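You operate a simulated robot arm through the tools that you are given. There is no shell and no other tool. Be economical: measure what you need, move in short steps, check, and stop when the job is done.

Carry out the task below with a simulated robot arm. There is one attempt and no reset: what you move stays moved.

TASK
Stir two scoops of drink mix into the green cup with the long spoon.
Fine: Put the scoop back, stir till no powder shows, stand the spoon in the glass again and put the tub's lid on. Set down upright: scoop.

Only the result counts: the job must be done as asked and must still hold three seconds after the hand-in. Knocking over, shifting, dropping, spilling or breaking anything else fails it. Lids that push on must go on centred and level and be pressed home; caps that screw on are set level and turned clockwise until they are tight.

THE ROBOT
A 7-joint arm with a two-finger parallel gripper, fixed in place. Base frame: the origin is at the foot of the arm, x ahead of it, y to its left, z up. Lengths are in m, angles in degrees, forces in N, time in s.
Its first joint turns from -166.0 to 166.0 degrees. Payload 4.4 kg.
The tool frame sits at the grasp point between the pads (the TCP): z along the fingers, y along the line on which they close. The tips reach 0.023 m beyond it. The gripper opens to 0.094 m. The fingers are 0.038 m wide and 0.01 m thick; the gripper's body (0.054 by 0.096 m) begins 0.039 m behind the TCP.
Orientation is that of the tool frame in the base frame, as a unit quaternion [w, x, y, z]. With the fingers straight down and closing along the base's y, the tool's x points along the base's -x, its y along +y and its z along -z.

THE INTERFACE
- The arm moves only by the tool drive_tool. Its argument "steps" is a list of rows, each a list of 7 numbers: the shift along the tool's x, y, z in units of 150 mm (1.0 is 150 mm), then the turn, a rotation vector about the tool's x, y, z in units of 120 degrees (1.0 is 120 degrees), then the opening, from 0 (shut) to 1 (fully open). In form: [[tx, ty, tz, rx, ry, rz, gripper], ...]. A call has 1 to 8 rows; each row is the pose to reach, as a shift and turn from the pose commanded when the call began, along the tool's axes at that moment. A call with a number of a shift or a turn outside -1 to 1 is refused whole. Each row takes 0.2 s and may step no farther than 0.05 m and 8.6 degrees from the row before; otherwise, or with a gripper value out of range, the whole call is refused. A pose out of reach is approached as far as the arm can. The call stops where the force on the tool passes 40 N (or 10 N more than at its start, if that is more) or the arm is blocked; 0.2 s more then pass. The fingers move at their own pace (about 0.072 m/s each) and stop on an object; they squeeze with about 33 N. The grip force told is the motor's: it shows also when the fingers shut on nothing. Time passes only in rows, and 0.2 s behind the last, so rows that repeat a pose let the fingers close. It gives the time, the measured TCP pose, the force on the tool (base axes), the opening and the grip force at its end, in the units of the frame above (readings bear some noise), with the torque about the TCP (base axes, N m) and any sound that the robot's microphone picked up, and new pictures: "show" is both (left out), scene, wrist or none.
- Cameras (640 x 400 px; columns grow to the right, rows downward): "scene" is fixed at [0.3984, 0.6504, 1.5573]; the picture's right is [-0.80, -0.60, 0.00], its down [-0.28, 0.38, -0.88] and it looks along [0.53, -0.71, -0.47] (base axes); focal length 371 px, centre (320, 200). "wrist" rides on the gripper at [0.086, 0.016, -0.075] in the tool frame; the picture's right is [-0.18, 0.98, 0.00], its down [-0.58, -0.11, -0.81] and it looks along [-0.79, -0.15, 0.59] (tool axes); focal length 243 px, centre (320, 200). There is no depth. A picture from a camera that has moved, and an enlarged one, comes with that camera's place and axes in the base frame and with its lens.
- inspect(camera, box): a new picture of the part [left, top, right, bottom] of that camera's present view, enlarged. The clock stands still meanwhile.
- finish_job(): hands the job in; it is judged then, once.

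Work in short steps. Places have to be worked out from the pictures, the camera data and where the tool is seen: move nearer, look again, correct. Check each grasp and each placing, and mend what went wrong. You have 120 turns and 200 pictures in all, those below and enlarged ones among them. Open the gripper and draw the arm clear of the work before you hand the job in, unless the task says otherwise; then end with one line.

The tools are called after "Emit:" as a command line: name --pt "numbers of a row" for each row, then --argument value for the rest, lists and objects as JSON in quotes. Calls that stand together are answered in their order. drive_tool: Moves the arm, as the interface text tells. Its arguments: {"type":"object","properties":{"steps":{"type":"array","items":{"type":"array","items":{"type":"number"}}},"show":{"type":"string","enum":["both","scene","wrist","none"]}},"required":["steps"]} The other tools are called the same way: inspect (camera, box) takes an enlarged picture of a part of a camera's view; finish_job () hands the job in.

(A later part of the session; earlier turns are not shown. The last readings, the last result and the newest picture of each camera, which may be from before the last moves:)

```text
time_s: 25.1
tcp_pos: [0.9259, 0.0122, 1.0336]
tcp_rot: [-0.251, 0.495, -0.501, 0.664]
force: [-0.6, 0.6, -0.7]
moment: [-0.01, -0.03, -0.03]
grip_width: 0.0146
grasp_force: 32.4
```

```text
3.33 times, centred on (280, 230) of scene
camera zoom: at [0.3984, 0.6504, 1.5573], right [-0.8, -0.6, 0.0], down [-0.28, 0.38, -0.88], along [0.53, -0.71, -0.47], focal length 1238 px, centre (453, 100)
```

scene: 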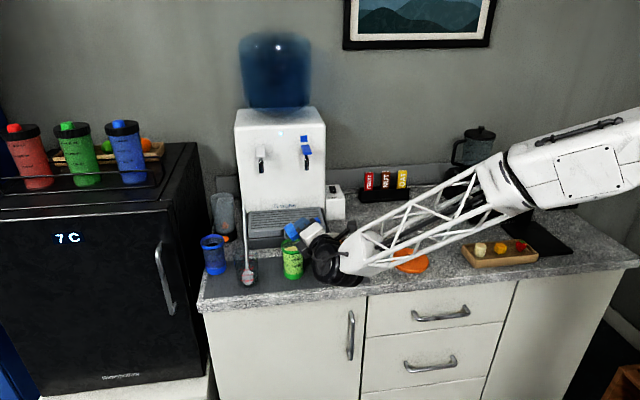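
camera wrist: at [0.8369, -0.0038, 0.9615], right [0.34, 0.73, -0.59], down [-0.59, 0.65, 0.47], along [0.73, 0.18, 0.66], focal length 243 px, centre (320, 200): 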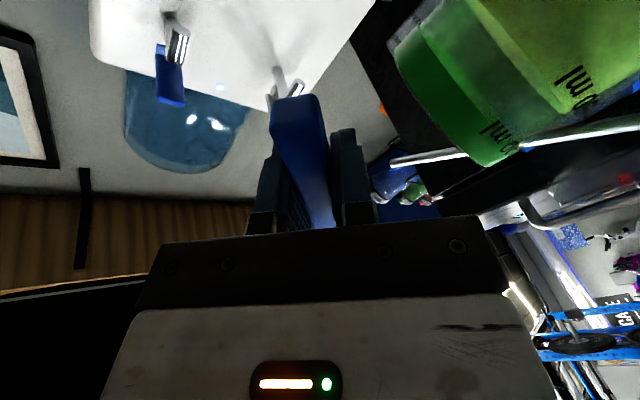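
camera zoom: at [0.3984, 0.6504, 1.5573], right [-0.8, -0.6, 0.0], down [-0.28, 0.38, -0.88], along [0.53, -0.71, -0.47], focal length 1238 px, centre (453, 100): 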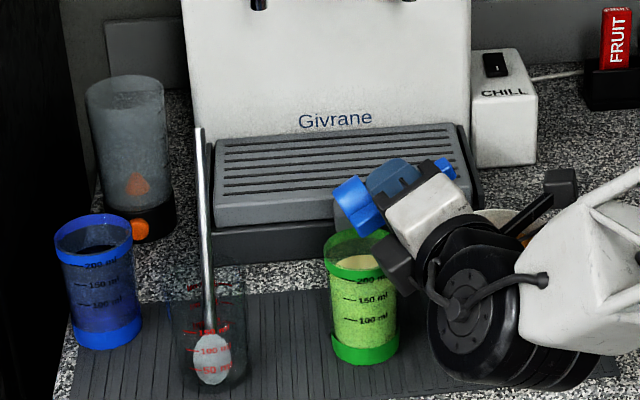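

Scoop one is in. Now roll the scoop upright while rising; I'll then set it down at its spot and regrip it higher so the second dip keeps the hand clear of the rim.

Emit:
drive_tool --pt "0.03 -0.06 0 0 0 -0.07 0" --pt "0.06 -0.12 0 0 0 -0.14 0" --pt "0.09 -0.18 0 0 0 -0.21 0" --pt "0.12 -0.24 0 0 0 -0.28 0" --pt "0.14 -0.3 0 0 0 -0.35 0" --pt "0.16 -0.36 0 0 0 -0.42 0" --pt "0.17 -0.42 0 0 0 -0.49 0" --pt "0.18 -0.45 0 0 0 -0.56 0" --show "wrist"

```text
time_s: 26.9
tcp_pos: [0.9271, 0.0153, 1.1058]
tcp_rot: [0.157, 0.69, -0.144, 0.692]
force: [-0.9, 0.5, 0.6]
moment: [0.01, 0.0, -0.01]
grip_width: 0.0143
grasp_force: 33.3
camera wrist: at [0.852, 0.0327, 1.1916], right [-0.41, -0.9, -0.17], down [-0.69, 0.42, -0.59], along [0.6, -0.13, -0.79], focal length 243 px, centre (320, 200)
```

wrist: 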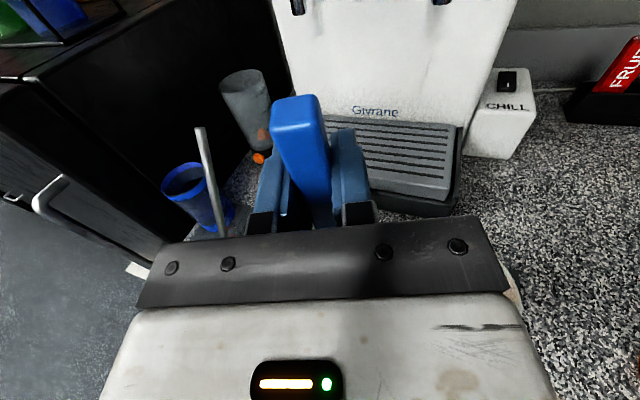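

Emit:
drive_tool --pt "0 0.19 -0.14 -0.03 0 0 0" --pt "0 0.38 -0.28 -0.06 0 0 0" --pt "0 0.57 -0.42 -0.1 0 0 0" --pt "0 0.76 -0.56 -0.14 0 0 0" --pt "0 0.95 -0.71 -0.167 0 0 0" --show "both"

```text
time_s: 28.1
tcp_pos: [0.7661, -0.0693, 1.1074]
tcp_rot: [0.275, 0.651, -0.265, 0.656]
force: [-0.8, 0.3, 0.0]
moment: [-0.03, -0.03, -0.02]
grip_width: 0.0145
grasp_force: 32.8
camera wrist: at [0.702, -0.0271, 1.1931], right [-0.69, -0.7, -0.17], down [-0.5, 0.64, -0.59], along [0.52, -0.33, -0.79], focal length 243 px, centre (320, 200)
```

scene: 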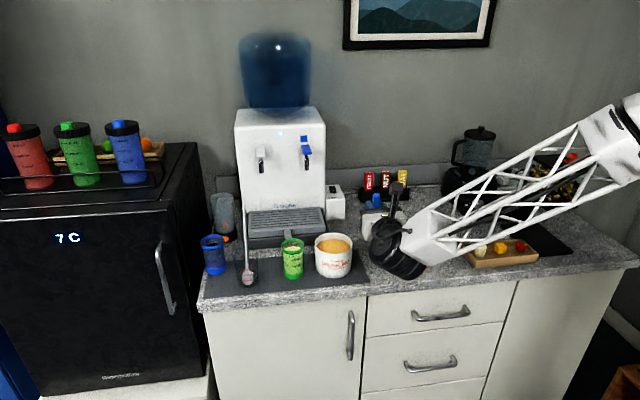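
wrist: 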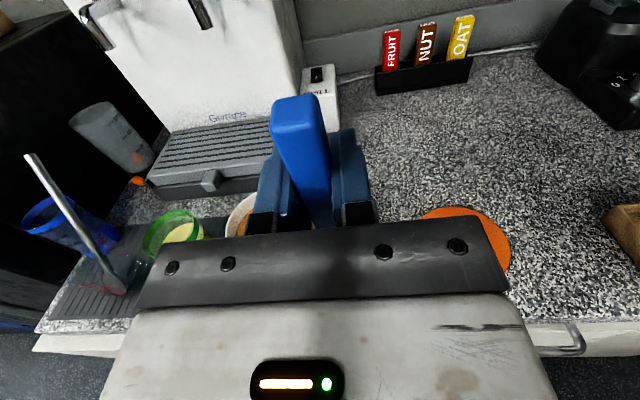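

Emit:
drive_tool --pt "0 0.15 0.07 0 0 0 0" --pt "0 0.29 0.135 0 0 0 0" --pt "-0.3 0.29 0.135 0 0 0 0" --pt "-0.6 0.29 0.135 0 0 0 0" --pt "-0.9 0.29 0.135 0 0 0 0" --pt "-1 0.29 0.135 0 0 0 0" --show "wrist"

```text
time_s: 29.5
tcp_pos: [0.752, -0.1183, 0.9597]
tcp_rot: [0.275, 0.651, -0.263, 0.657]
force: [0.7, 0.3, -0.6]
moment: [-0.03, -0.03, 0.02]
grip_width: 0.0145
grasp_force: 33.0
camera wrist: at [0.6881, -0.0763, 1.0463], right [-0.69, -0.7, -0.17], down [-0.5, 0.63, -0.59], along [0.53, -0.32, -0.79], focal length 243 px, centre (320, 200)
```

wrist: 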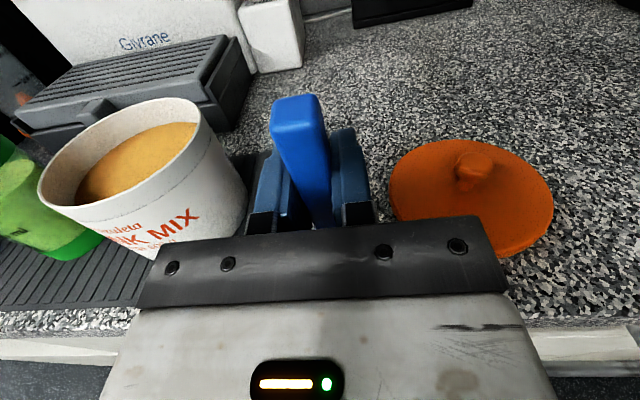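

Lower gently to just above the counter, then feel for contact.

Emit:
drive_tool --pt "-0.1 0 -0.02 0 0 0 0" --pt "-0.17 0 -0.02 0 0 0 0" --pt "-0.19 0 -0.02 0 0 0 0" --pt "-0.2 0 -0.02 0 0 0 0" --show "none"

Emit:
drive_tool --pt "-0.01 0 0 0 0 0 0" --pt "-0.015 0 0 0 0 0 0" --pt "-0.02 0 0 0 0 0 0" --show "none"

```text
time_s: 30.5
tcp_pos: [0.7502, -0.117, 0.929]
tcp_rot: [0.274, 0.652, -0.263, 0.656]
force: [-0.8, 0.4, -0.2]
moment: [-0.01, 0.02, 0.0]
grip_width: 0.0144
grasp_force: 33.2
```

```text
time_s: 31.3
tcp_pos: [0.751, -0.1176, 0.9259]
tcp_rot: [0.275, 0.651, -0.263, 0.656]
force: [0.5, 0.2, 0.0]
moment: [0.02, 0.01, -0.02]
grip_width: 0.0142
grasp_force: 32.3
```

Emit:
drive_tool --pt "-0.01 0 0 0 0 0 0" --pt "-0.02 0 0 0 0 0 0" --show "none"

Emit:
drive_tool --pt "-0.01 0 0 0 0 0 0" --pt "-0.02 0 0 0 0 0 0" --show "scene"

Emit:
inspect --camera "scene" --box '[330, 210, 450, 290]'

```text
time_s: 31.9
tcp_pos: [0.7523, -0.1172, 0.9238]
tcp_rot: [0.274, 0.651, -0.263, 0.658]
force: [-1.9, -0.6, 21.8]
moment: [0.12, 0.17, 0.03]
grip_width: 0.0144
grasp_force: 33.4
```

```text
time_s: 32.4
tcp_pos: [0.7531, -0.116, 0.9243]
tcp_rot: [0.274, 0.65, -0.263, 0.658]
force: [0.0, 0.3, 6.3]
moment: [0.07, -0.02, 0.01]
grip_width: 0.0146
grasp_force: 32.9
stopped in row 2: the force on the tool passed its limit (the readings are from after the stop); the commanded pose is now the measured one
```

scene: 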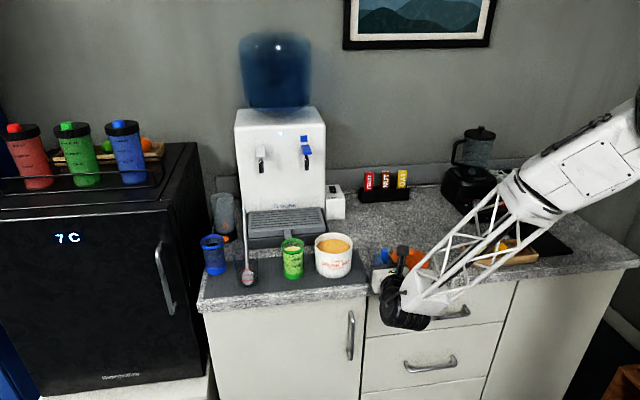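

```text
5.00 times, centred on (390, 250) of scene
camera zoom: at [0.3984, 0.6504, 1.5573], right [-0.8, -0.6, 0.0], down [-0.28, 0.38, -0.88], along [0.53, -0.71, -0.47], focal length 1856 px, centre (-30, -50)
```

zoom: 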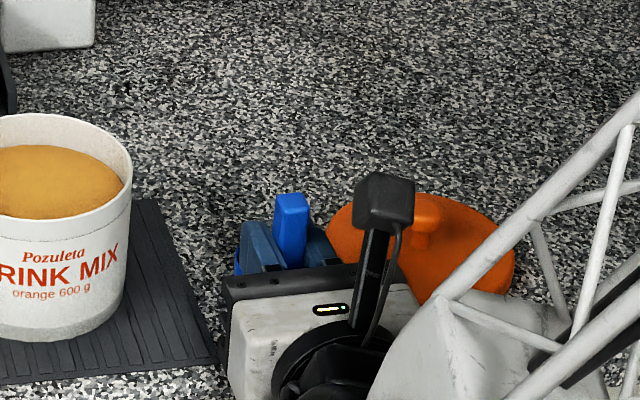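

The scoop is on the counter (6 N). Open and see that it stands, then raise the fingers along the handle for the higher grip.

Emit:
drive_tool --pt "0 0 0 0 0 0 0.15" --pt "0 0 0 0 0 0 0.35" --pt "0 0 0 0 0 0 0.45" --pt "0.09 0 0 0 0 0 0.45" --pt "0.185 0 0 0 0 0 0.45" --show "wrist"

Emit:
inspect --camera "wrist" --box '[220, 80, 420, 240]'

```text
time_s: 33.6
tcp_pos: [0.7518, -0.1164, 0.9522]
tcp_rot: [0.275, 0.65, -0.264, 0.658]
force: [0.2, 0.0, 0.2]
moment: [-0.03, -0.01, 0.02]
grip_width: 0.0424
grasp_force: 0.0
camera wrist: at [0.6874, -0.0735, 1.0362], right [-0.69, -0.7, -0.17], down [-0.49, 0.63, -0.6], along [0.53, -0.33, -0.78], focal length 243 px, centre (320, 200)
```

wrist: 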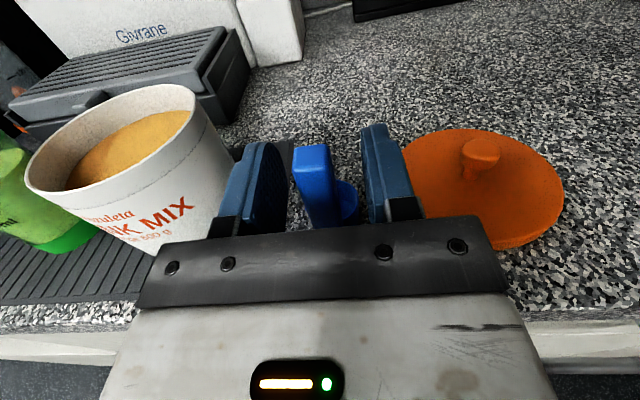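

```text
2.50 times, centred on (320, 160) of wrist
camera zoom: at [0.6874, -0.0735, 1.0362], right [-0.69, -0.7, -0.17], down [-0.49, 0.63, -0.6], along [0.53, -0.33, -0.78], focal length 606 px, centre (320, 300)
```

zoom: 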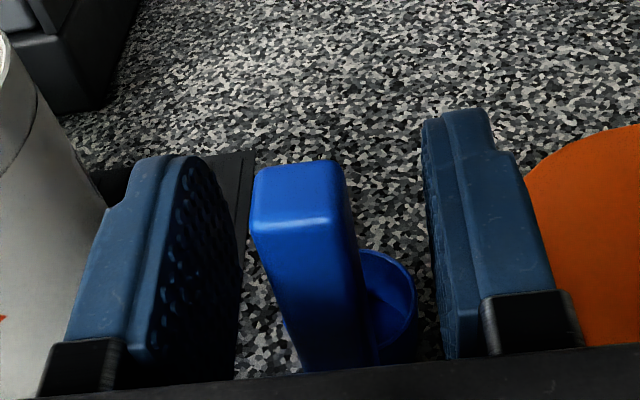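

It stands upright, and the empty bowl is visible. Closing at the higher grip.

Emit:
drive_tool --pt "0 0 0 0 0 0 0.2" --pt "0 0 0 0 0 0 0" --pt "0 0 0 0 0 0 0" --pt "0.2 0 0 0 0 0 0" --pt "0.45 0 0 0 0 0 0" --pt "0.7 -0.1 0.0 0 0 0 0" --pt "0.85 -0.3 0.06 0 0 0 0" --show "both"

```text
time_s: 35.2
tcp_pos: [0.7896, -0.0883, 1.0775]
tcp_rot: [0.275, 0.65, -0.264, 0.658]
force: [-0.4, 0.0, 0.6]
moment: [-0.04, -0.03, -0.01]
grip_width: 0.015
grasp_force: 32.6
camera wrist: at [0.7246, -0.0456, 1.1625], right [-0.69, -0.7, -0.17], down [-0.49, 0.63, -0.6], along [0.53, -0.33, -0.78], focal length 243 px, centre (320, 200)
```

scene: 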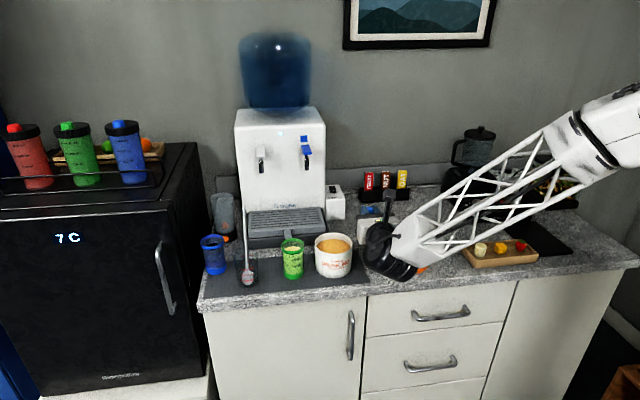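
wrist: 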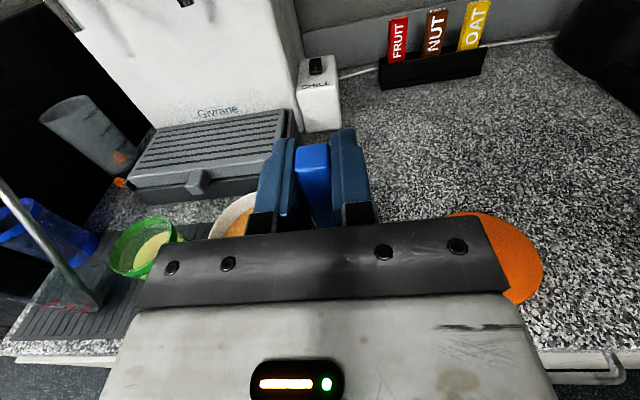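

Regripped 28 mm higher. Now over the tub with a 30° downward pitch.

Emit:
drive_tool --pt "0.1 -0.19 0.1 0 0 0 0" --pt "0.12 -0.38 0.2 0 0 0 0" --pt "0.12 -0.56 0.26 0 -0.05 0 0" --pt "0.12 -0.56 0.32 0 -0.12 0 0" --pt "0.12 -0.56 0.38 0 -0.19 0 0" --pt "0.12 -0.56 0.43 0 -0.255 0 0" --show "wrist"

Emit:
inspect --camera "scene" --box '[260, 180, 420, 290]'

```text
time_s: 36.6
tcp_pos: [0.8951, -0.0742, 1.0956]
tcp_rot: [0.194, 0.801, -0.326, 0.463]
force: [-0.2, -1.0, -0.1]
moment: [-0.01, -0.01, 0.04]
grip_width: 0.0146
grasp_force: 32.5
camera wrist: at [0.8688, -0.0685, 1.2078], right [-0.76, -0.64, -0.15], down [-0.63, 0.77, -0.11], along [0.18, 0.01, -0.98], focal length 243 px, centre (320, 200)
```

wrist: 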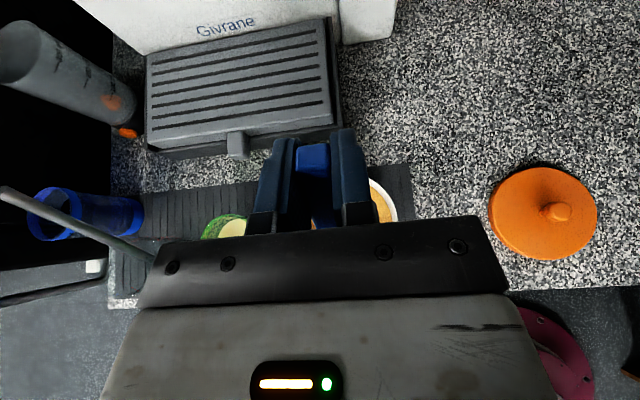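

```text
3.64 times, centred on (340, 235) of scene
camera zoom: at [0.3984, 0.6504, 1.5573], right [-0.8, -0.6, 0.0], down [-0.28, 0.38, -0.88], along [0.53, -0.71, -0.47], focal length 1350 px, centre (247, 73)
```

zoom: 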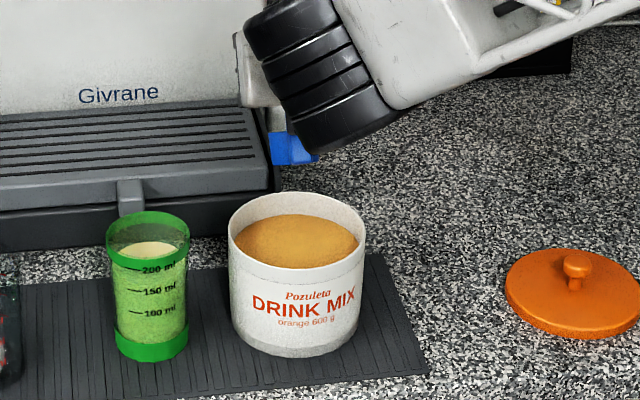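

Good alignment; powder surface is level and the cup shows powder on top. Lower to TCP z≈0.995.

Emit:
drive_tool --pt "-0.16 0 0.092 0 0 0 0" --pt "-0.32 0 0.185 0 0 0 0" --pt "-0.46 0 0.266 0 0 0 0" --pt "-0.53 0 0.306 0 0 0 0" --pt "-0.577 0 0.333 0 0 0 0" --show "scene"

Emit:
inspect --camera "scene" --box '[260, 180, 420, 290]'

```text
time_s: 37.8
tcp_pos: [0.8955, -0.0755, 0.9954]
tcp_rot: [0.194, 0.801, -0.326, 0.464]
force: [-0.2, 0.6, 0.2]
moment: [-0.01, 0.0, 0.04]
grip_width: 0.0147
grasp_force: 33.0
```

scene: 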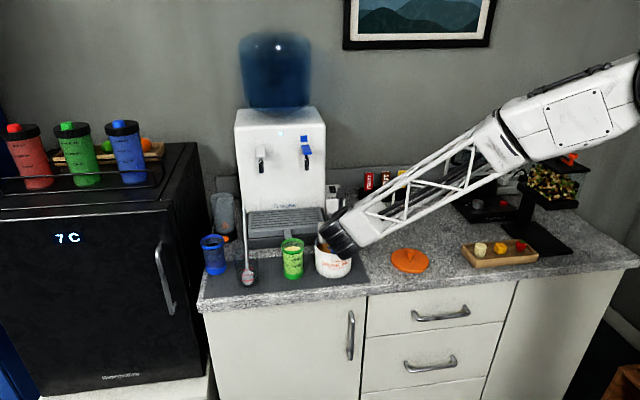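

```text
3.64 times, centred on (340, 235) of scene
camera zoom: at [0.3984, 0.6504, 1.5573], right [-0.8, -0.6, 0.0], down [-0.28, 0.38, -0.88], along [0.53, -0.71, -0.47], focal length 1350 px, centre (247, 73)
```

zoom: 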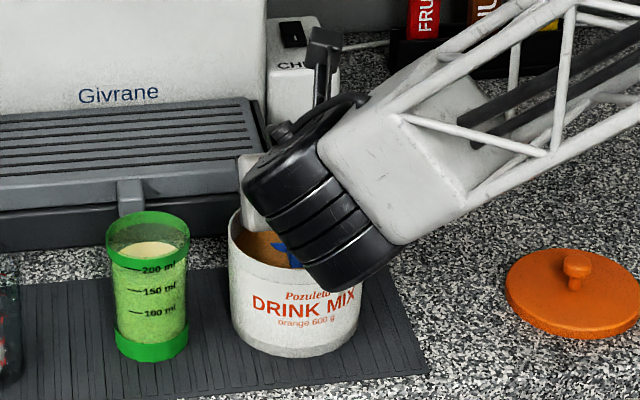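

No contact this time and the bowl is under the powder. I'll level it progressively while raising.

Emit:
drive_tool --pt "0.038 0 -0.068 0 0.042 0 0" --pt "0.065 0 -0.153 0 0.1 0 0" --pt "0.093 0 -0.239 0 0.158 0 0" --pt "0.175 0 -0.363 0 0.22 0 0" --pt "0.335 0 -0.486 0 0.25 0 0" --pt "0.509 0 -0.586 0 0.25 0 0" --show "both"

Emit:
inspect --camera "scene" --box '[260, 160, 420, 270]'

```text
time_s: 39.2
tcp_pos: [0.8682, -0.0466, 1.1062]
tcp_rot: [0.274, 0.654, -0.264, 0.655]
force: [0.5, 0.4, -0.9]
moment: [-0.02, -0.03, 0.03]
grip_width: 0.0149
grasp_force: 33.6
camera wrist: at [0.8041, -0.0047, 1.1929], right [-0.69, -0.7, -0.17], down [-0.5, 0.64, -0.59], along [0.52, -0.32, -0.79], focal length 243 px, centre (320, 200)
```

scene: 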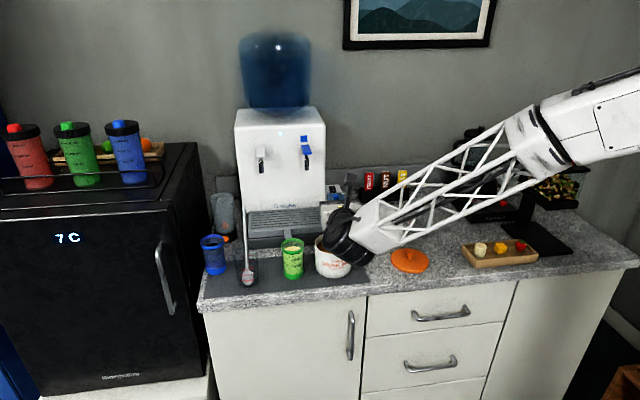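
wrist: 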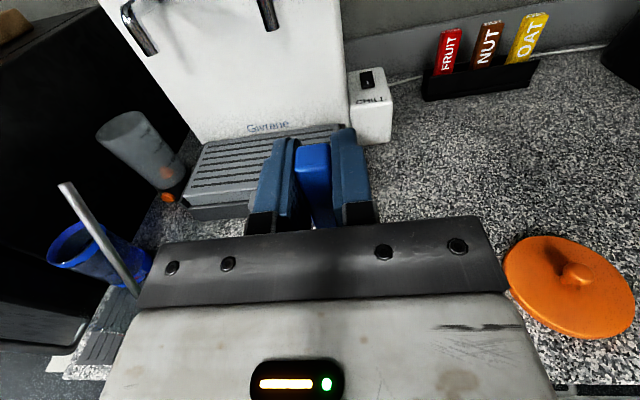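

```text
3.64 times, centred on (340, 215) of scene
camera zoom: at [0.3984, 0.6504, 1.5573], right [-0.8, -0.6, 0.0], down [-0.28, 0.38, -0.88], along [0.53, -0.71, -0.47], focal length 1350 px, centre (247, 146)
```

zoom: 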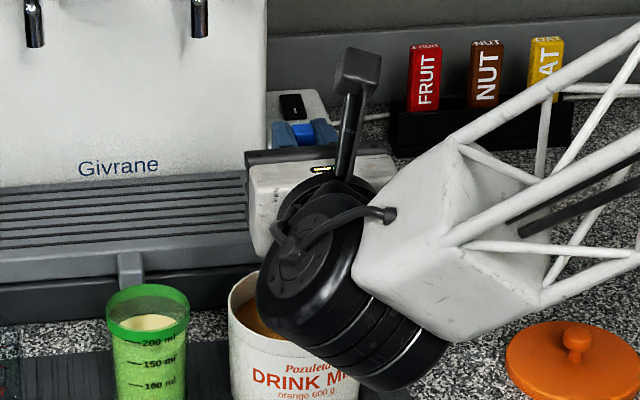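

Now carry it level to the green cup, turning back to yaw −25°.

Emit:
drive_tool --pt "0 -0.18 -0.015 0.04 0 0 0" --pt "0 -0.36 -0.03 0.08 0 0 0" --pt "0 -0.54 -0.045 0.12 0 0 0" --pt "0 -0.702 -0.058 0.167 0 0 0" --show "scene"

Emit:
inspect --camera "scene" --box '[200, 170, 360, 290]'

```text
time_s: 40.2
tcp_pos: [0.9369, 0.0328, 1.1066]
tcp_rot: [0.155, 0.691, -0.148, 0.691]
force: [-0.3, 0.0, 0.0]
moment: [-0.01, 0.02, 0.03]
grip_width: 0.0148
grasp_force: 32.9
```

scene: 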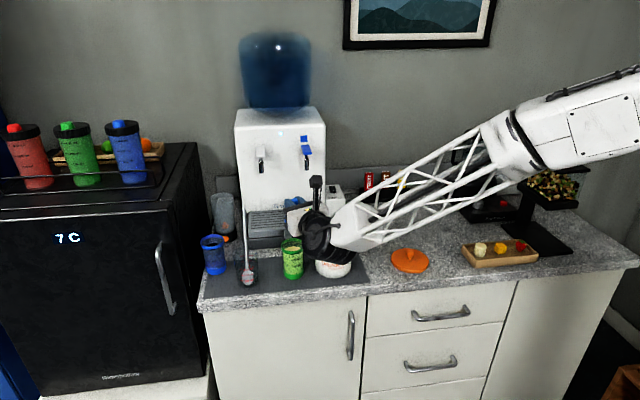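

```text
3.33 times, centred on (280, 230) of scene
camera zoom: at [0.3984, 0.6504, 1.5573], right [-0.8, -0.6, 0.0], down [-0.28, 0.38, -0.88], along [0.53, -0.71, -0.47], focal length 1238 px, centre (453, 100)
```

zoom: 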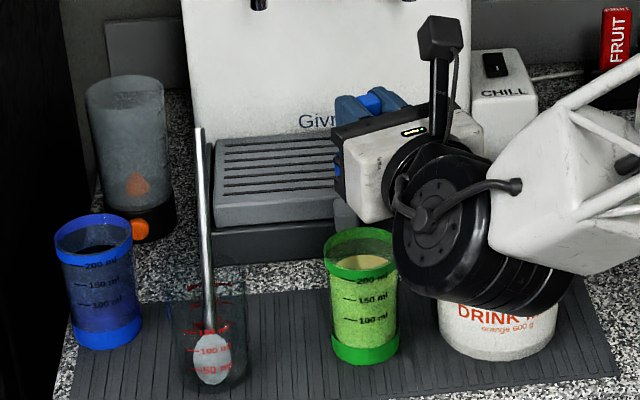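

Begin the roll, shifting sideways so the mouth remains over the cup.

Emit:
drive_tool --pt "-0.02 0.053 0 0 0 0.07 0" --pt "-0.05 0.104 0 0 0 0.14 0" --pt "-0.1 0.153 0 0 0 0.21 0" --pt "-0.15 0.2 0 0 0 0.28 0" --pt "-0.21 0.24 0 0 0 0.35 0" --pt "-0.27 0.277 0 0 0 0.42 0" --pt "-0.33 0.309 0 0 0 0.49 0" --pt "-0.39 0.331 0 0 0 0.56 0" --show "wrist"

Emit:
inspect --camera "scene" --box '[200, 170, 360, 290]'

```text
time_s: 42.0
tcp_pos: [0.914, -0.0132, 1.0479]
tcp_rot: [-0.254, 0.493, -0.505, 0.661]
force: [0.1, 0.3, -0.2]
moment: [-0.03, 0.01, 0.0]
grip_width: 0.0148
grasp_force: 33.0
camera wrist: at [0.8108, -0.0589, 1.0666], right [-0.09, -0.2, -0.98], down [-0.49, 0.86, -0.13], along [0.87, 0.47, -0.18], focal length 243 px, centre (320, 200)
```

wrist: 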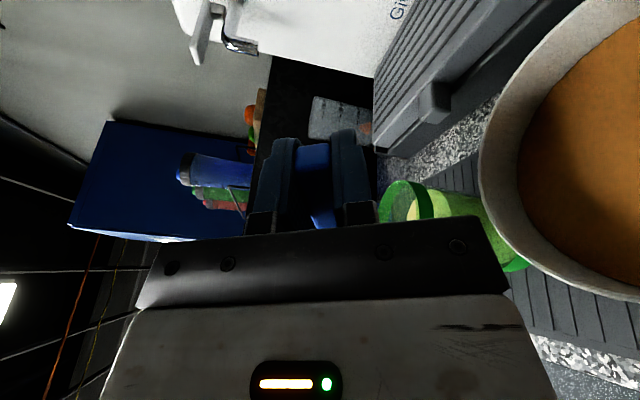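

```text
3.33 times, centred on (280, 230) of scene
camera zoom: at [0.3984, 0.6504, 1.5573], right [-0.8, -0.6, 0.0], down [-0.28, 0.38, -0.88], along [0.53, -0.71, -0.47], focal length 1238 px, centre (453, 100)
```

zoom: 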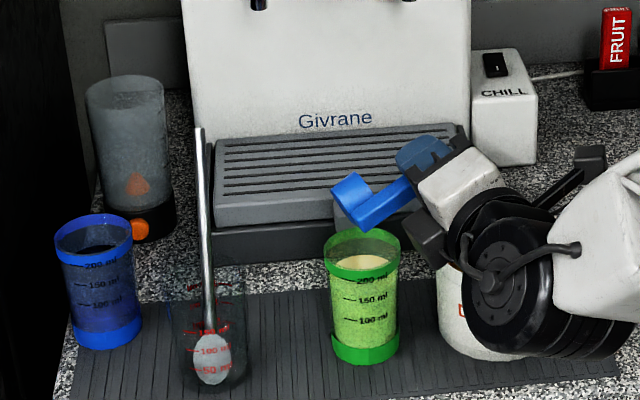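

Mouth is over the cup. Continue the roll to about 120°, rising slightly to keep the camera clear of the tub.

Emit:
drive_tool --pt "0.005 -0.01 0 0 0 0.07 0" --pt "0.01 -0.02 0 0 0 0.14 0" --pt "0.015 -0.03 0 0 0 0.21 0" --pt "0.02 -0.04 0 0 0 0.28 0" --pt "0.025 -0.05 0 0 0 0.35 0" --pt "0.026 -0.061 0 0 0 0.42 0" --pt "0.026 -0.061 0 0 0 0.46 0" --pt "0.026 -0.061 0 0 0 0.46 0" --show "scene"

Emit:
inspect --camera "scene" --box '[200, 170, 360, 290]'

```text
time_s: 43.8
tcp_pos: [0.9152, -0.0117, 1.0582]
tcp_rot: [0.531, -0.204, 0.676, -0.469]
force: [-0.3, -0.3, 0.7]
moment: [0.01, -0.03, 0.0]
grip_width: 0.0146
grasp_force: 32.8
```

scene: 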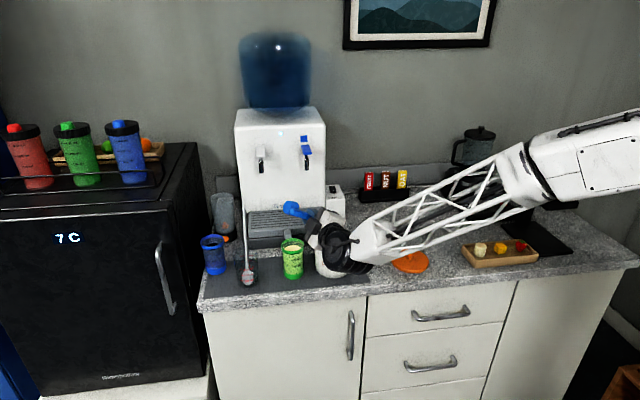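

```text
3.33 times, centred on (280, 230) of scene
camera zoom: at [0.3984, 0.6504, 1.5573], right [-0.8, -0.6, 0.0], down [-0.28, 0.38, -0.88], along [0.53, -0.71, -0.47], focal length 1238 px, centre (453, 100)
```

zoom: 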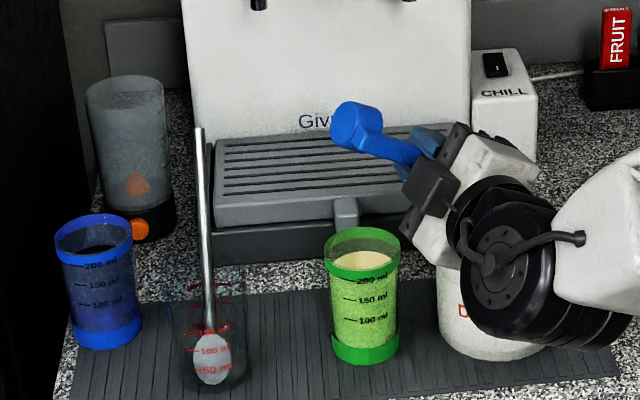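

Emit:
inspect --camera "scene" --box '[270, 225, 320, 285]'

```text
6.67 times, centred on (295, 255) of scene
camera zoom: at [0.3984, 0.6504, 1.5573], right [-0.8, -0.6, 0.0], down [-0.28, 0.38, -0.88], along [0.53, -0.71, -0.47], focal length 2475 px, centre (487, -167)
```

zoom: 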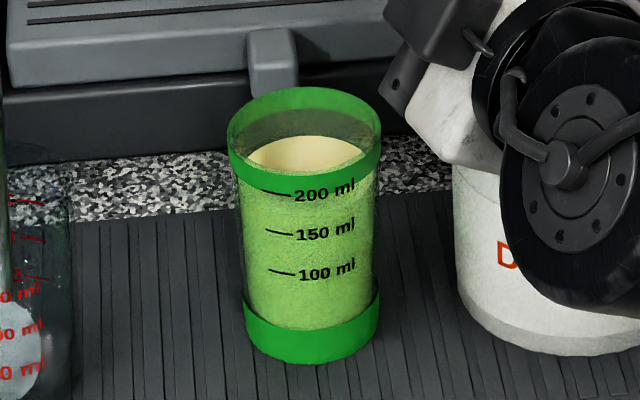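

Second scoop poured. Roll back upright and rise.

Emit:
drive_tool --pt "0 0 0 0 0 -0.07 0" --pt "0 0 0 0 0 -0.14 0" --pt "0 0 0 0 0 -0.21 0" --pt "0 0 0 0 0 -0.28 0" --pt "0 0 0 0 0 -0.35 0" --pt "0 0 0 0 0 -0.42 0" --pt "0 0 0 0 0 -0.46 0" --show "none"

Emit:
drive_tool --pt "0.02 -0.06 0 0 0 -0.07 0" --pt "0.0 -0.12 0 0 0 -0.14 0" --pt "-0.03 -0.18 0 0 0 -0.21 0" --pt "-0.06 -0.24 0 0 0 -0.28 0" --pt "-0.08 -0.3 0 0 0 -0.35 0" --pt "-0.1 -0.35 0 0 0 -0.42 0" --pt "-0.12 -0.4 0 0 0 -0.49 0" --pt "-0.146 -0.424 0 0 0 -0.56 0" --show "both"

```text
time_s: 45.4
tcp_pos: [0.915, -0.0117, 1.0572]
tcp_rot: [-0.252, 0.494, -0.505, 0.662]
force: [0.3, 0.0, 0.3]
moment: [0.01, 0.02, -0.02]
grip_width: 0.0144
grasp_force: 33.1
```

```text
time_s: 47.2
tcp_pos: [0.9334, 0.0296, 1.1082]
tcp_rot: [0.156, 0.691, -0.146, 0.691]
force: [-0.6, -0.1, 0.0]
moment: [0.01, 0.03, 0.02]
grip_width: 0.0147
grasp_force: 32.4
camera wrist: at [0.8599, 0.0476, 1.1935], right [-0.41, -0.9, -0.17], down [-0.69, 0.43, -0.58], along [0.6, -0.12, -0.79], focal length 243 px, centre (320, 200)
```

scene: 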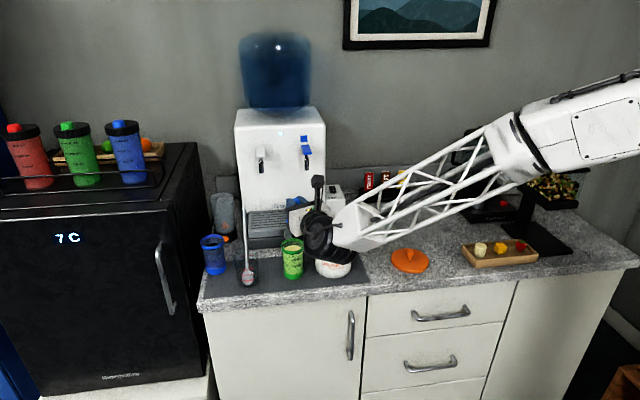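
wrist: 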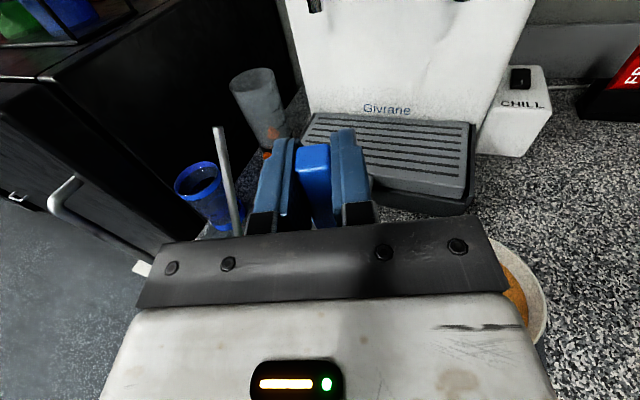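

Emit:
drive_tool --pt "0 0.19 -0.137 -0.03 0 0 0" --pt "0 0.38 -0.274 -0.06 0 0 0" --pt "0 0.57 -0.41 -0.1 0 0 0" --pt "0 0.76 -0.55 -0.14 0 0 0" --pt "0 0.95 -0.685 -0.167 0 0 0" --show "none"

Emit:
inspect --camera "scene" --box '[260, 180, 420, 290]'

```text
time_s: 48.4
tcp_pos: [0.7812, -0.0559, 1.11]
tcp_rot: [0.274, 0.653, -0.265, 0.655]
force: [0.3, 0.3, -0.4]
moment: [0.0, -0.02, 0.0]
grip_width: 0.0145
grasp_force: 32.6
```

```text
3.64 times, centred on (340, 235) of scene
camera zoom: at [0.3984, 0.6504, 1.5573], right [-0.8, -0.6, 0.0], down [-0.28, 0.38, -0.88], along [0.53, -0.71, -0.47], focal length 1350 px, centre (247, 73)
```

zoom: 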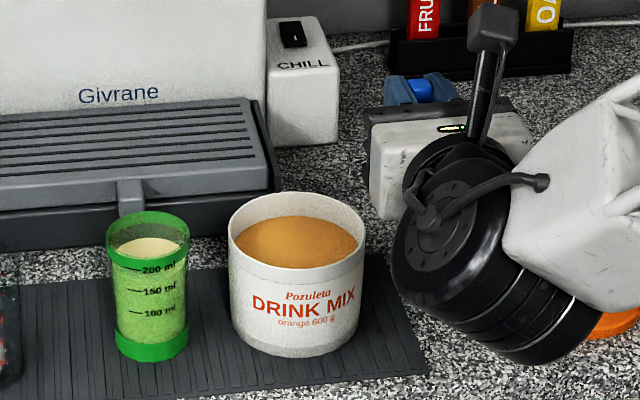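

Emit:
inspect --camera "scene" --box '[310, 225, 360, 260]'

```text
11.43 times, centred on (335, 242) of scene
camera zoom: at [0.3984, 0.6504, 1.5573], right [-0.8, -0.6, 0.0], down [-0.28, 0.38, -0.88], along [0.53, -0.71, -0.47], focal length 4243 px, centre (149, -286)
```

zoom: 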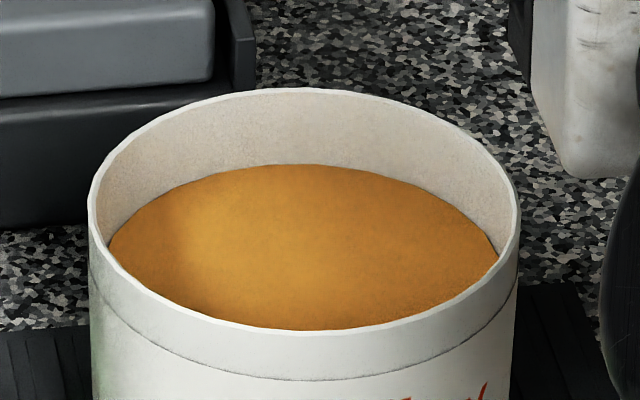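

Proceed to set the scoop back at its original spot.

Emit:
drive_tool --pt "0 0.2 0.07 0 0 0 0" --pt "0 0.423 0.14 0 0 0 0" --pt "-0.3 0.423 0.14 0 0 0 0" --pt "-0.6 0.423 0.14 0 0 0 0" --pt "-0.85 0.423 0.14 0 0 0 0" --pt "-1.0 0.423 0.14 0 0 0 0" --show "none"

Emit:
drive_tool --pt "-0.015 0 0 0 0 0 0" --pt "-0.03 0 0 0 0 0 0" --pt "-0.04 0 0 0 0 0 0" --show "none"

```text
time_s: 49.8
tcp_pos: [0.7519, -0.1183, 0.9601]
tcp_rot: [0.273, 0.653, -0.266, 0.655]
force: [0.6, -0.4, -0.7]
moment: [-0.02, -0.02, 0.02]
grip_width: 0.0148
grasp_force: 32.5
```

```text
time_s: 50.6
tcp_pos: [0.7506, -0.1184, 0.9542]
tcp_rot: [0.273, 0.654, -0.264, 0.655]
force: [-0.4, -0.8, 0.3]
moment: [0.01, -0.02, -0.03]
grip_width: 0.0145
grasp_force: 33.3
```

Emit:
drive_tool --pt "-0.01 0 0 0 0 0 0" --pt "-0.018 0 0 0 0 0 0" --show "none"

```text
time_s: 51.2
tcp_pos: [0.7505, -0.1182, 0.9501]
tcp_rot: [0.274, 0.653, -0.265, 0.655]
force: [-1.4, 0.6, 6.3]
moment: [-0.08, -0.12, -0.02]
grip_width: 0.0149
grasp_force: 33.1
```

Contact felt (6 N at z 0.950). Open and back straight out, then check that it stands.

Emit:
drive_tool --pt "0 0 0 0 0 0 0.1" --pt "0 0 0 0 0 0 0.3" --pt "0 0 0 0 0 0 0.5" --pt "0 0 -0.2 0 0 0 0.5" --pt "0 0 -0.45 0 0 0 0.5" --pt "0 0 -0.7 0 0 0 0.5" --pt "0.3 0 -0.75 0 0 0 0.5" --pt "0.6 0 -0.75 0 0 0 0.5" --show "both"

Emit:
inspect --camera "wrist" --box '[200, 60, 440, 240]'

```text
time_s: 53.0
tcp_pos: [0.6703, -0.0378, 1.0417]
tcp_rot: [0.274, 0.653, -0.264, 0.655]
force: [0.7, -0.7, -0.2]
moment: [0.0, -0.01, 0.04]
grip_width: 0.0469
grasp_force: 0.1
camera wrist: at [0.6072, 0.004, 1.1277], right [-0.69, -0.7, -0.17], down [-0.5, 0.64, -0.59], along [0.52, -0.32, -0.79], focal length 243 px, centre (320, 200)
```

scene: 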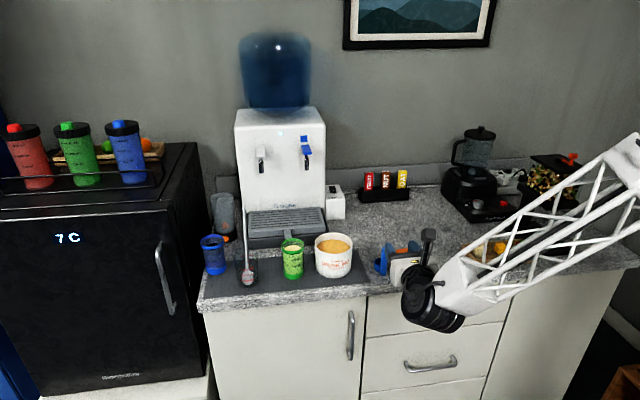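
wrist: 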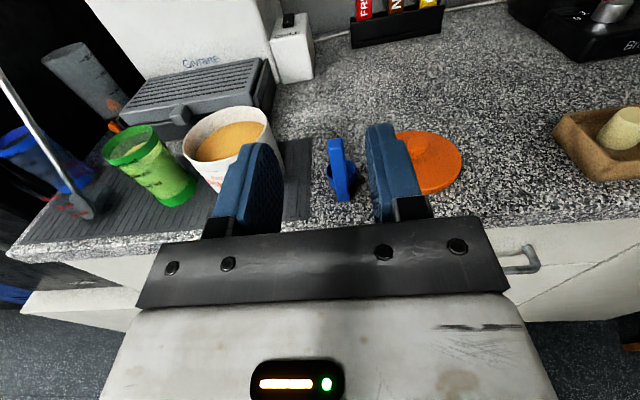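

```text
2.22 times, centred on (320, 150) of wrist
camera zoom: at [0.6072, 0.004, 1.1277], right [-0.69, -0.7, -0.17], down [-0.5, 0.64, -0.59], along [0.52, -0.32, -0.79], focal length 539 px, centre (320, 311)
```

zoom: 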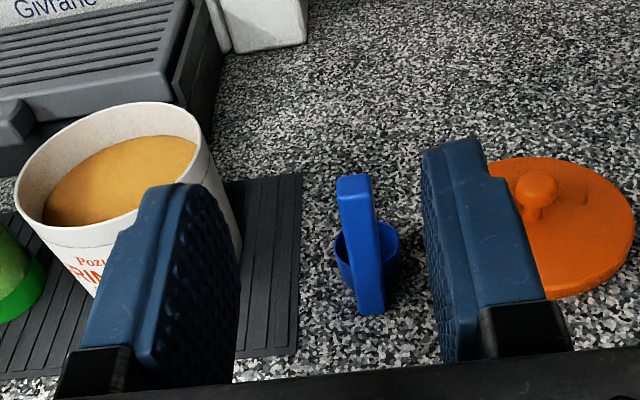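

The scoop is back, upright and empty. Next the spoon: I'll move up and over toward the glass, turning to yaw −25° for a closer look.

Emit:
drive_tool --pt "0.2 -0.15 0 0 0 0 0.5" --pt "0.4 -0.35 0 0 0 0 0.5" --pt "0.5 -0.6 0.05 0 0 0 0.5" --pt "0.6 -0.8 0.1 0 0 0 0.5" --pt "0.7 -1.0 0.2 0 0 0 0.5" --show "none"

Emit:
drive_tool --pt "0 -0.2 0.05 0.05 0 0 0.5" --pt "0 -0.4 0.1 0.1 0 0 0.5" --pt "0 -0.6 0.15 0.167 0 0 0.5" --pt "0 -0.75 0.2 0.167 0 0 0.5" --show "both"

```text
time_s: 54.2
tcp_pos: [0.7998, 0.0489, 1.1437]
tcp_rot: [0.273, 0.653, -0.264, 0.655]
force: [-0.7, 0.1, 0.1]
moment: [0.02, -0.01, 0.0]
grip_width: 0.0473
grasp_force: 0.1
```

```text
time_s: 55.2
tcp_pos: [0.8987, 0.1076, 1.1429]
tcp_rot: [0.155, 0.691, -0.148, 0.691]
force: [0.0, 0.1, 0.8]
moment: [0.02, 0.02, -0.01]
grip_width: 0.047
grasp_force: 0.0
camera wrist: at [0.8242, 0.1242, 1.2292], right [-0.41, -0.9, -0.17], down [-0.69, 0.43, -0.58], along [0.6, -0.12, -0.79], focal length 243 px, centre (320, 200)
```

scene: 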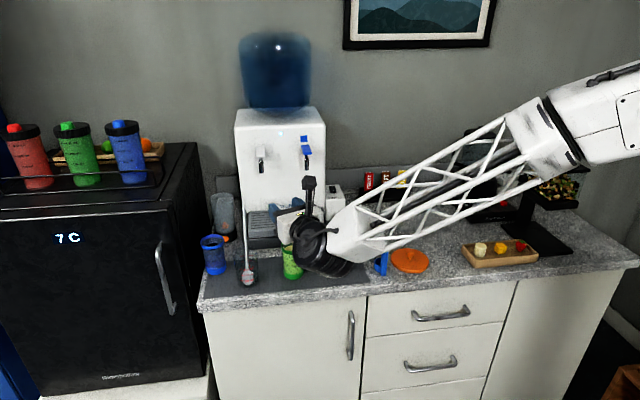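
wrist: 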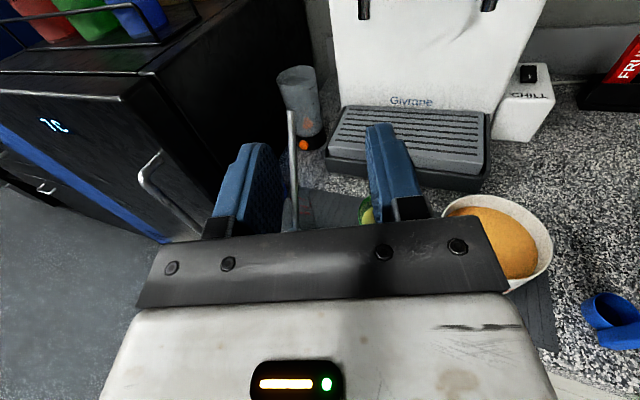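

Emit:
inspect --camera "wrist" --box '[220, 90, 400, 240]'

Emit:
inspect --camera "scene" --box '[200, 190, 300, 290]'

```text
2.67 times, centred on (310, 165) of wrist
camera zoom: at [0.8242, 0.1242, 1.2292], right [-0.41, -0.9, -0.17], down [-0.69, 0.43, -0.58], along [0.6, -0.12, -0.79], focal length 647 px, centre (347, 293)
```

zoom: 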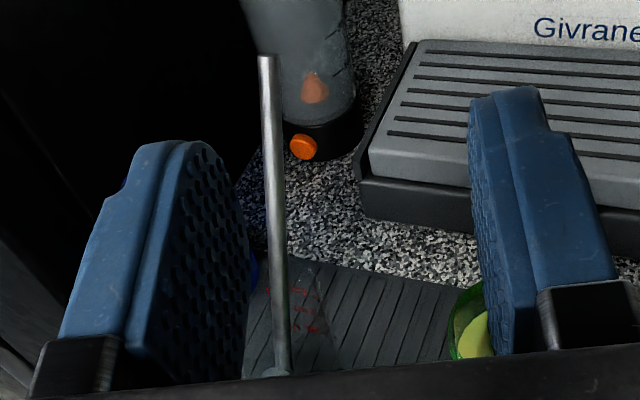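

```text
4.00 times, centred on (250, 240) of scene
camera zoom: at [0.3984, 0.6504, 1.5573], right [-0.8, -0.6, 0.0], down [-0.28, 0.38, -0.88], along [0.53, -0.71, -0.47], focal length 1485 px, centre (600, 40)
```

zoom: 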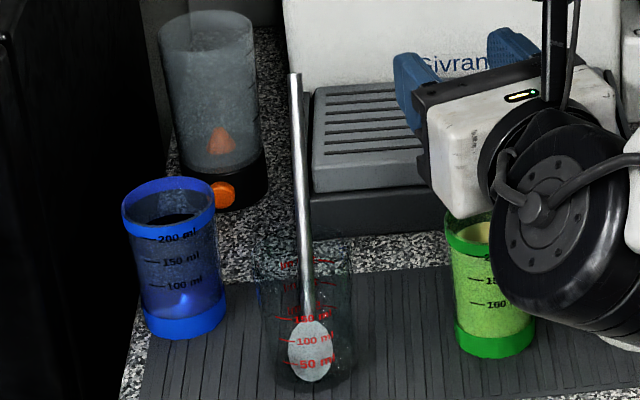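

The spoon leans about 25° toward (0.7,-0.7): it runs from (1.048,0.113,0.963) to its top at (1.083,0.077,1.069). Gripping with yaw −45° and pitch 25° down matches that lean, so I'll approach in two stages.

Emit:
drive_tool --pt "-0.05 -0.16 0.13 -0.05 0 0 0.6" --pt "-0.1 -0.33 0.26 -0.11 0 0 0.7" --pt "-0.2 -0.49 0.4 -0.167 0 0 0.7" --show "none"

Emit:
drive_tool --pt "0.0 -0.03 0.0 0 -0.07 0 0.7" --pt "0.0 -0.06 0.05 0 -0.14 0 0.7" --pt "0.0 -0.1 0.1 0 -0.208 0 0.7" --pt "-0.1 -0.12 0.1 0 -0.208 0 0.7" --show "both"

```text
time_s: 56.0
tcp_pos: [0.9838, 0.1487, 1.1115]
tcp_rot: [0.274, 0.653, -0.266, 0.654]
force: [-0.2, 0.3, 0.2]
moment: [0.04, 0.01, -0.05]
grip_width: 0.0656
grasp_force: 0.0
```

```text
time_s: 57.0
tcp_pos: [1.0071, 0.1517, 1.096]
tcp_rot: [0.209, 0.78, -0.317, 0.498]
force: [-0.5, 0.0, 0.2]
moment: [0.05, 0.01, 0.01]
grip_width: 0.0657
grasp_force: 0.1
camera wrist: at [0.9741, 0.1622, 1.2059], right [-0.75, -0.65, -0.16], down [-0.62, 0.76, -0.19], along [0.24, -0.05, -0.97], focal length 243 px, centre (320, 200)
```

scene: 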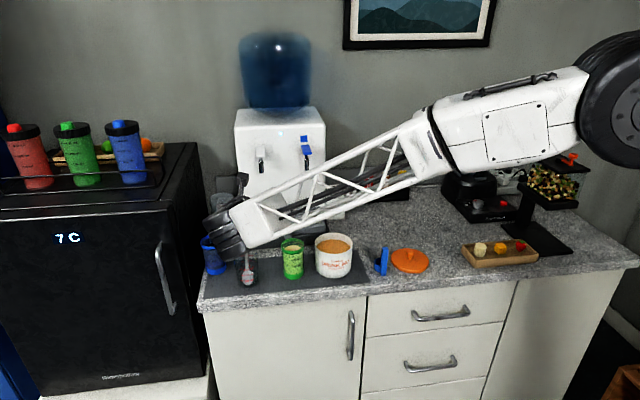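
wrist: 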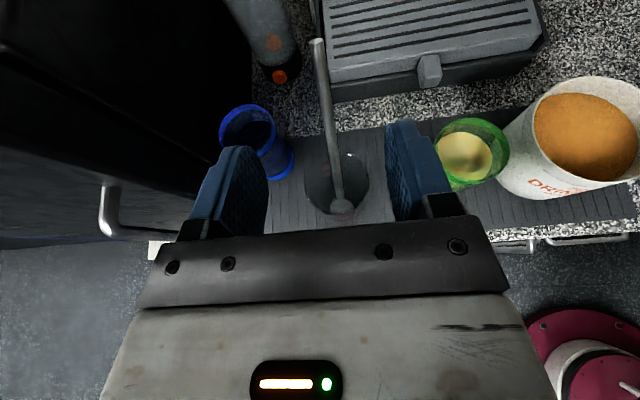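

Reach is fine and the view is good; the spoon lies midway between the fingers. Advance to the grip point at z≈1.035 on the handle.

Emit:
drive_tool --pt "-0.119 0.007 0.12 0 0 0 0.6" --pt "-0.119 0.007 0.35 0 0 0 0.6" --pt "-0.119 0.007 0.55 0 0 0 0.6" --pt "-0.119 0.007 0.715 0 0 0 0.6" --show "both"

Emit:
inspect --camera "wrist" --box '[200, 60, 440, 240]'

```text
time_s: 58.0
tcp_pos: [1.0704, 0.0855, 1.0353]
tcp_rot: [0.209, 0.779, -0.317, 0.499]
force: [0.8, -0.1, 0.8]
moment: [0.02, -0.01, 0.01]
grip_width: 0.0562
grasp_force: 0.0
camera wrist: at [1.0367, 0.098, 1.1457], right [-0.75, -0.65, -0.16], down [-0.62, 0.76, -0.19], along [0.25, -0.05, -0.97], focal length 243 px, centre (320, 200)
```

scene: 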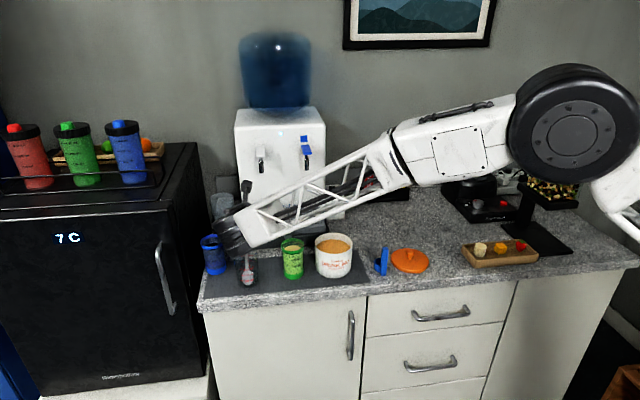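
wrist: 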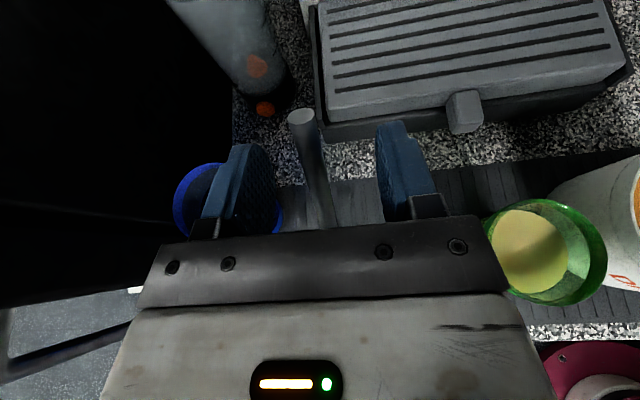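

```text
2.22 times, centred on (320, 150) of wrist
camera zoom: at [1.0367, 0.098, 1.1457], right [-0.75, -0.65, -0.16], down [-0.62, 0.76, -0.19], along [0.25, -0.05, -0.97], focal length 539 px, centre (320, 311)
```

zoom: 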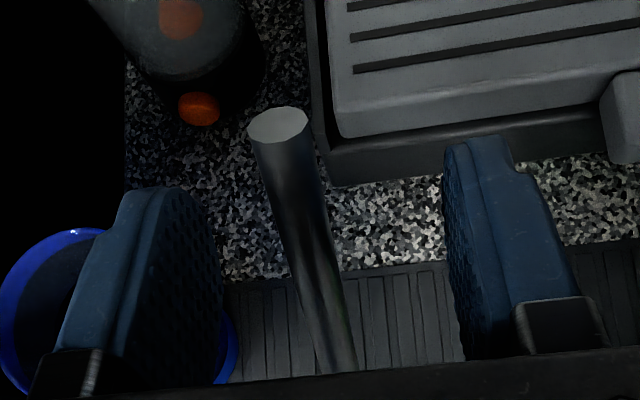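

The handle runs right through the grip centre. Close gently in place.

Emit:
drive_tool --pt "0 0 0 0 0 0 0.4" --pt "0 0 0 0 0 0 0.2" --pt "0 0 0 0 0 0 0" --pt "0 0 0 0 0 0 0" --pt "0 0 0 0 0 0 0" --show "wrist"

Emit:
inspect --camera "scene" --box '[200, 190, 300, 290]'

```text
time_s: 59.2
tcp_pos: [1.0689, 0.0853, 1.0351]
tcp_rot: [0.209, 0.779, -0.318, 0.498]
force: [0.4, 0.8, 1.6]
moment: [0.12, -0.02, -0.03]
grip_width: 0.0081
grasp_force: 33.2
camera wrist: at [1.0365, 0.098, 1.1453], right [-0.75, -0.65, -0.16], down [-0.62, 0.76, -0.19], along [0.25, -0.05, -0.97], focal length 243 px, centre (320, 200)
```

wrist: 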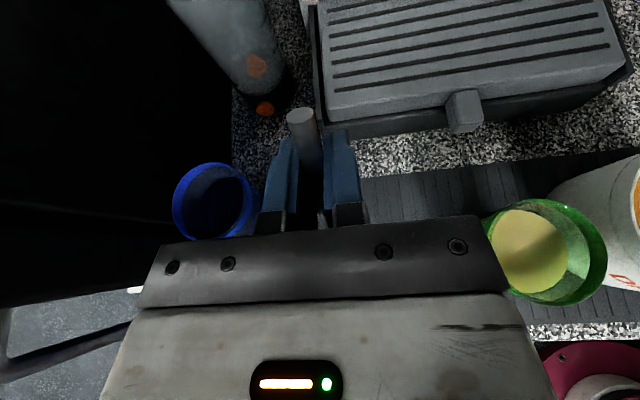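

```text
4.00 times, centred on (250, 240) of scene
camera zoom: at [0.3984, 0.6504, 1.5573], right [-0.8, -0.6, 0.0], down [-0.28, 0.38, -0.88], along [0.53, -0.71, -0.47], focal length 1485 px, centre (600, 40)
```

zoom: 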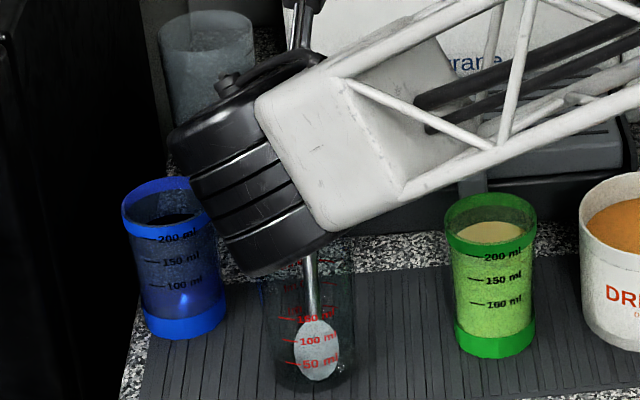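

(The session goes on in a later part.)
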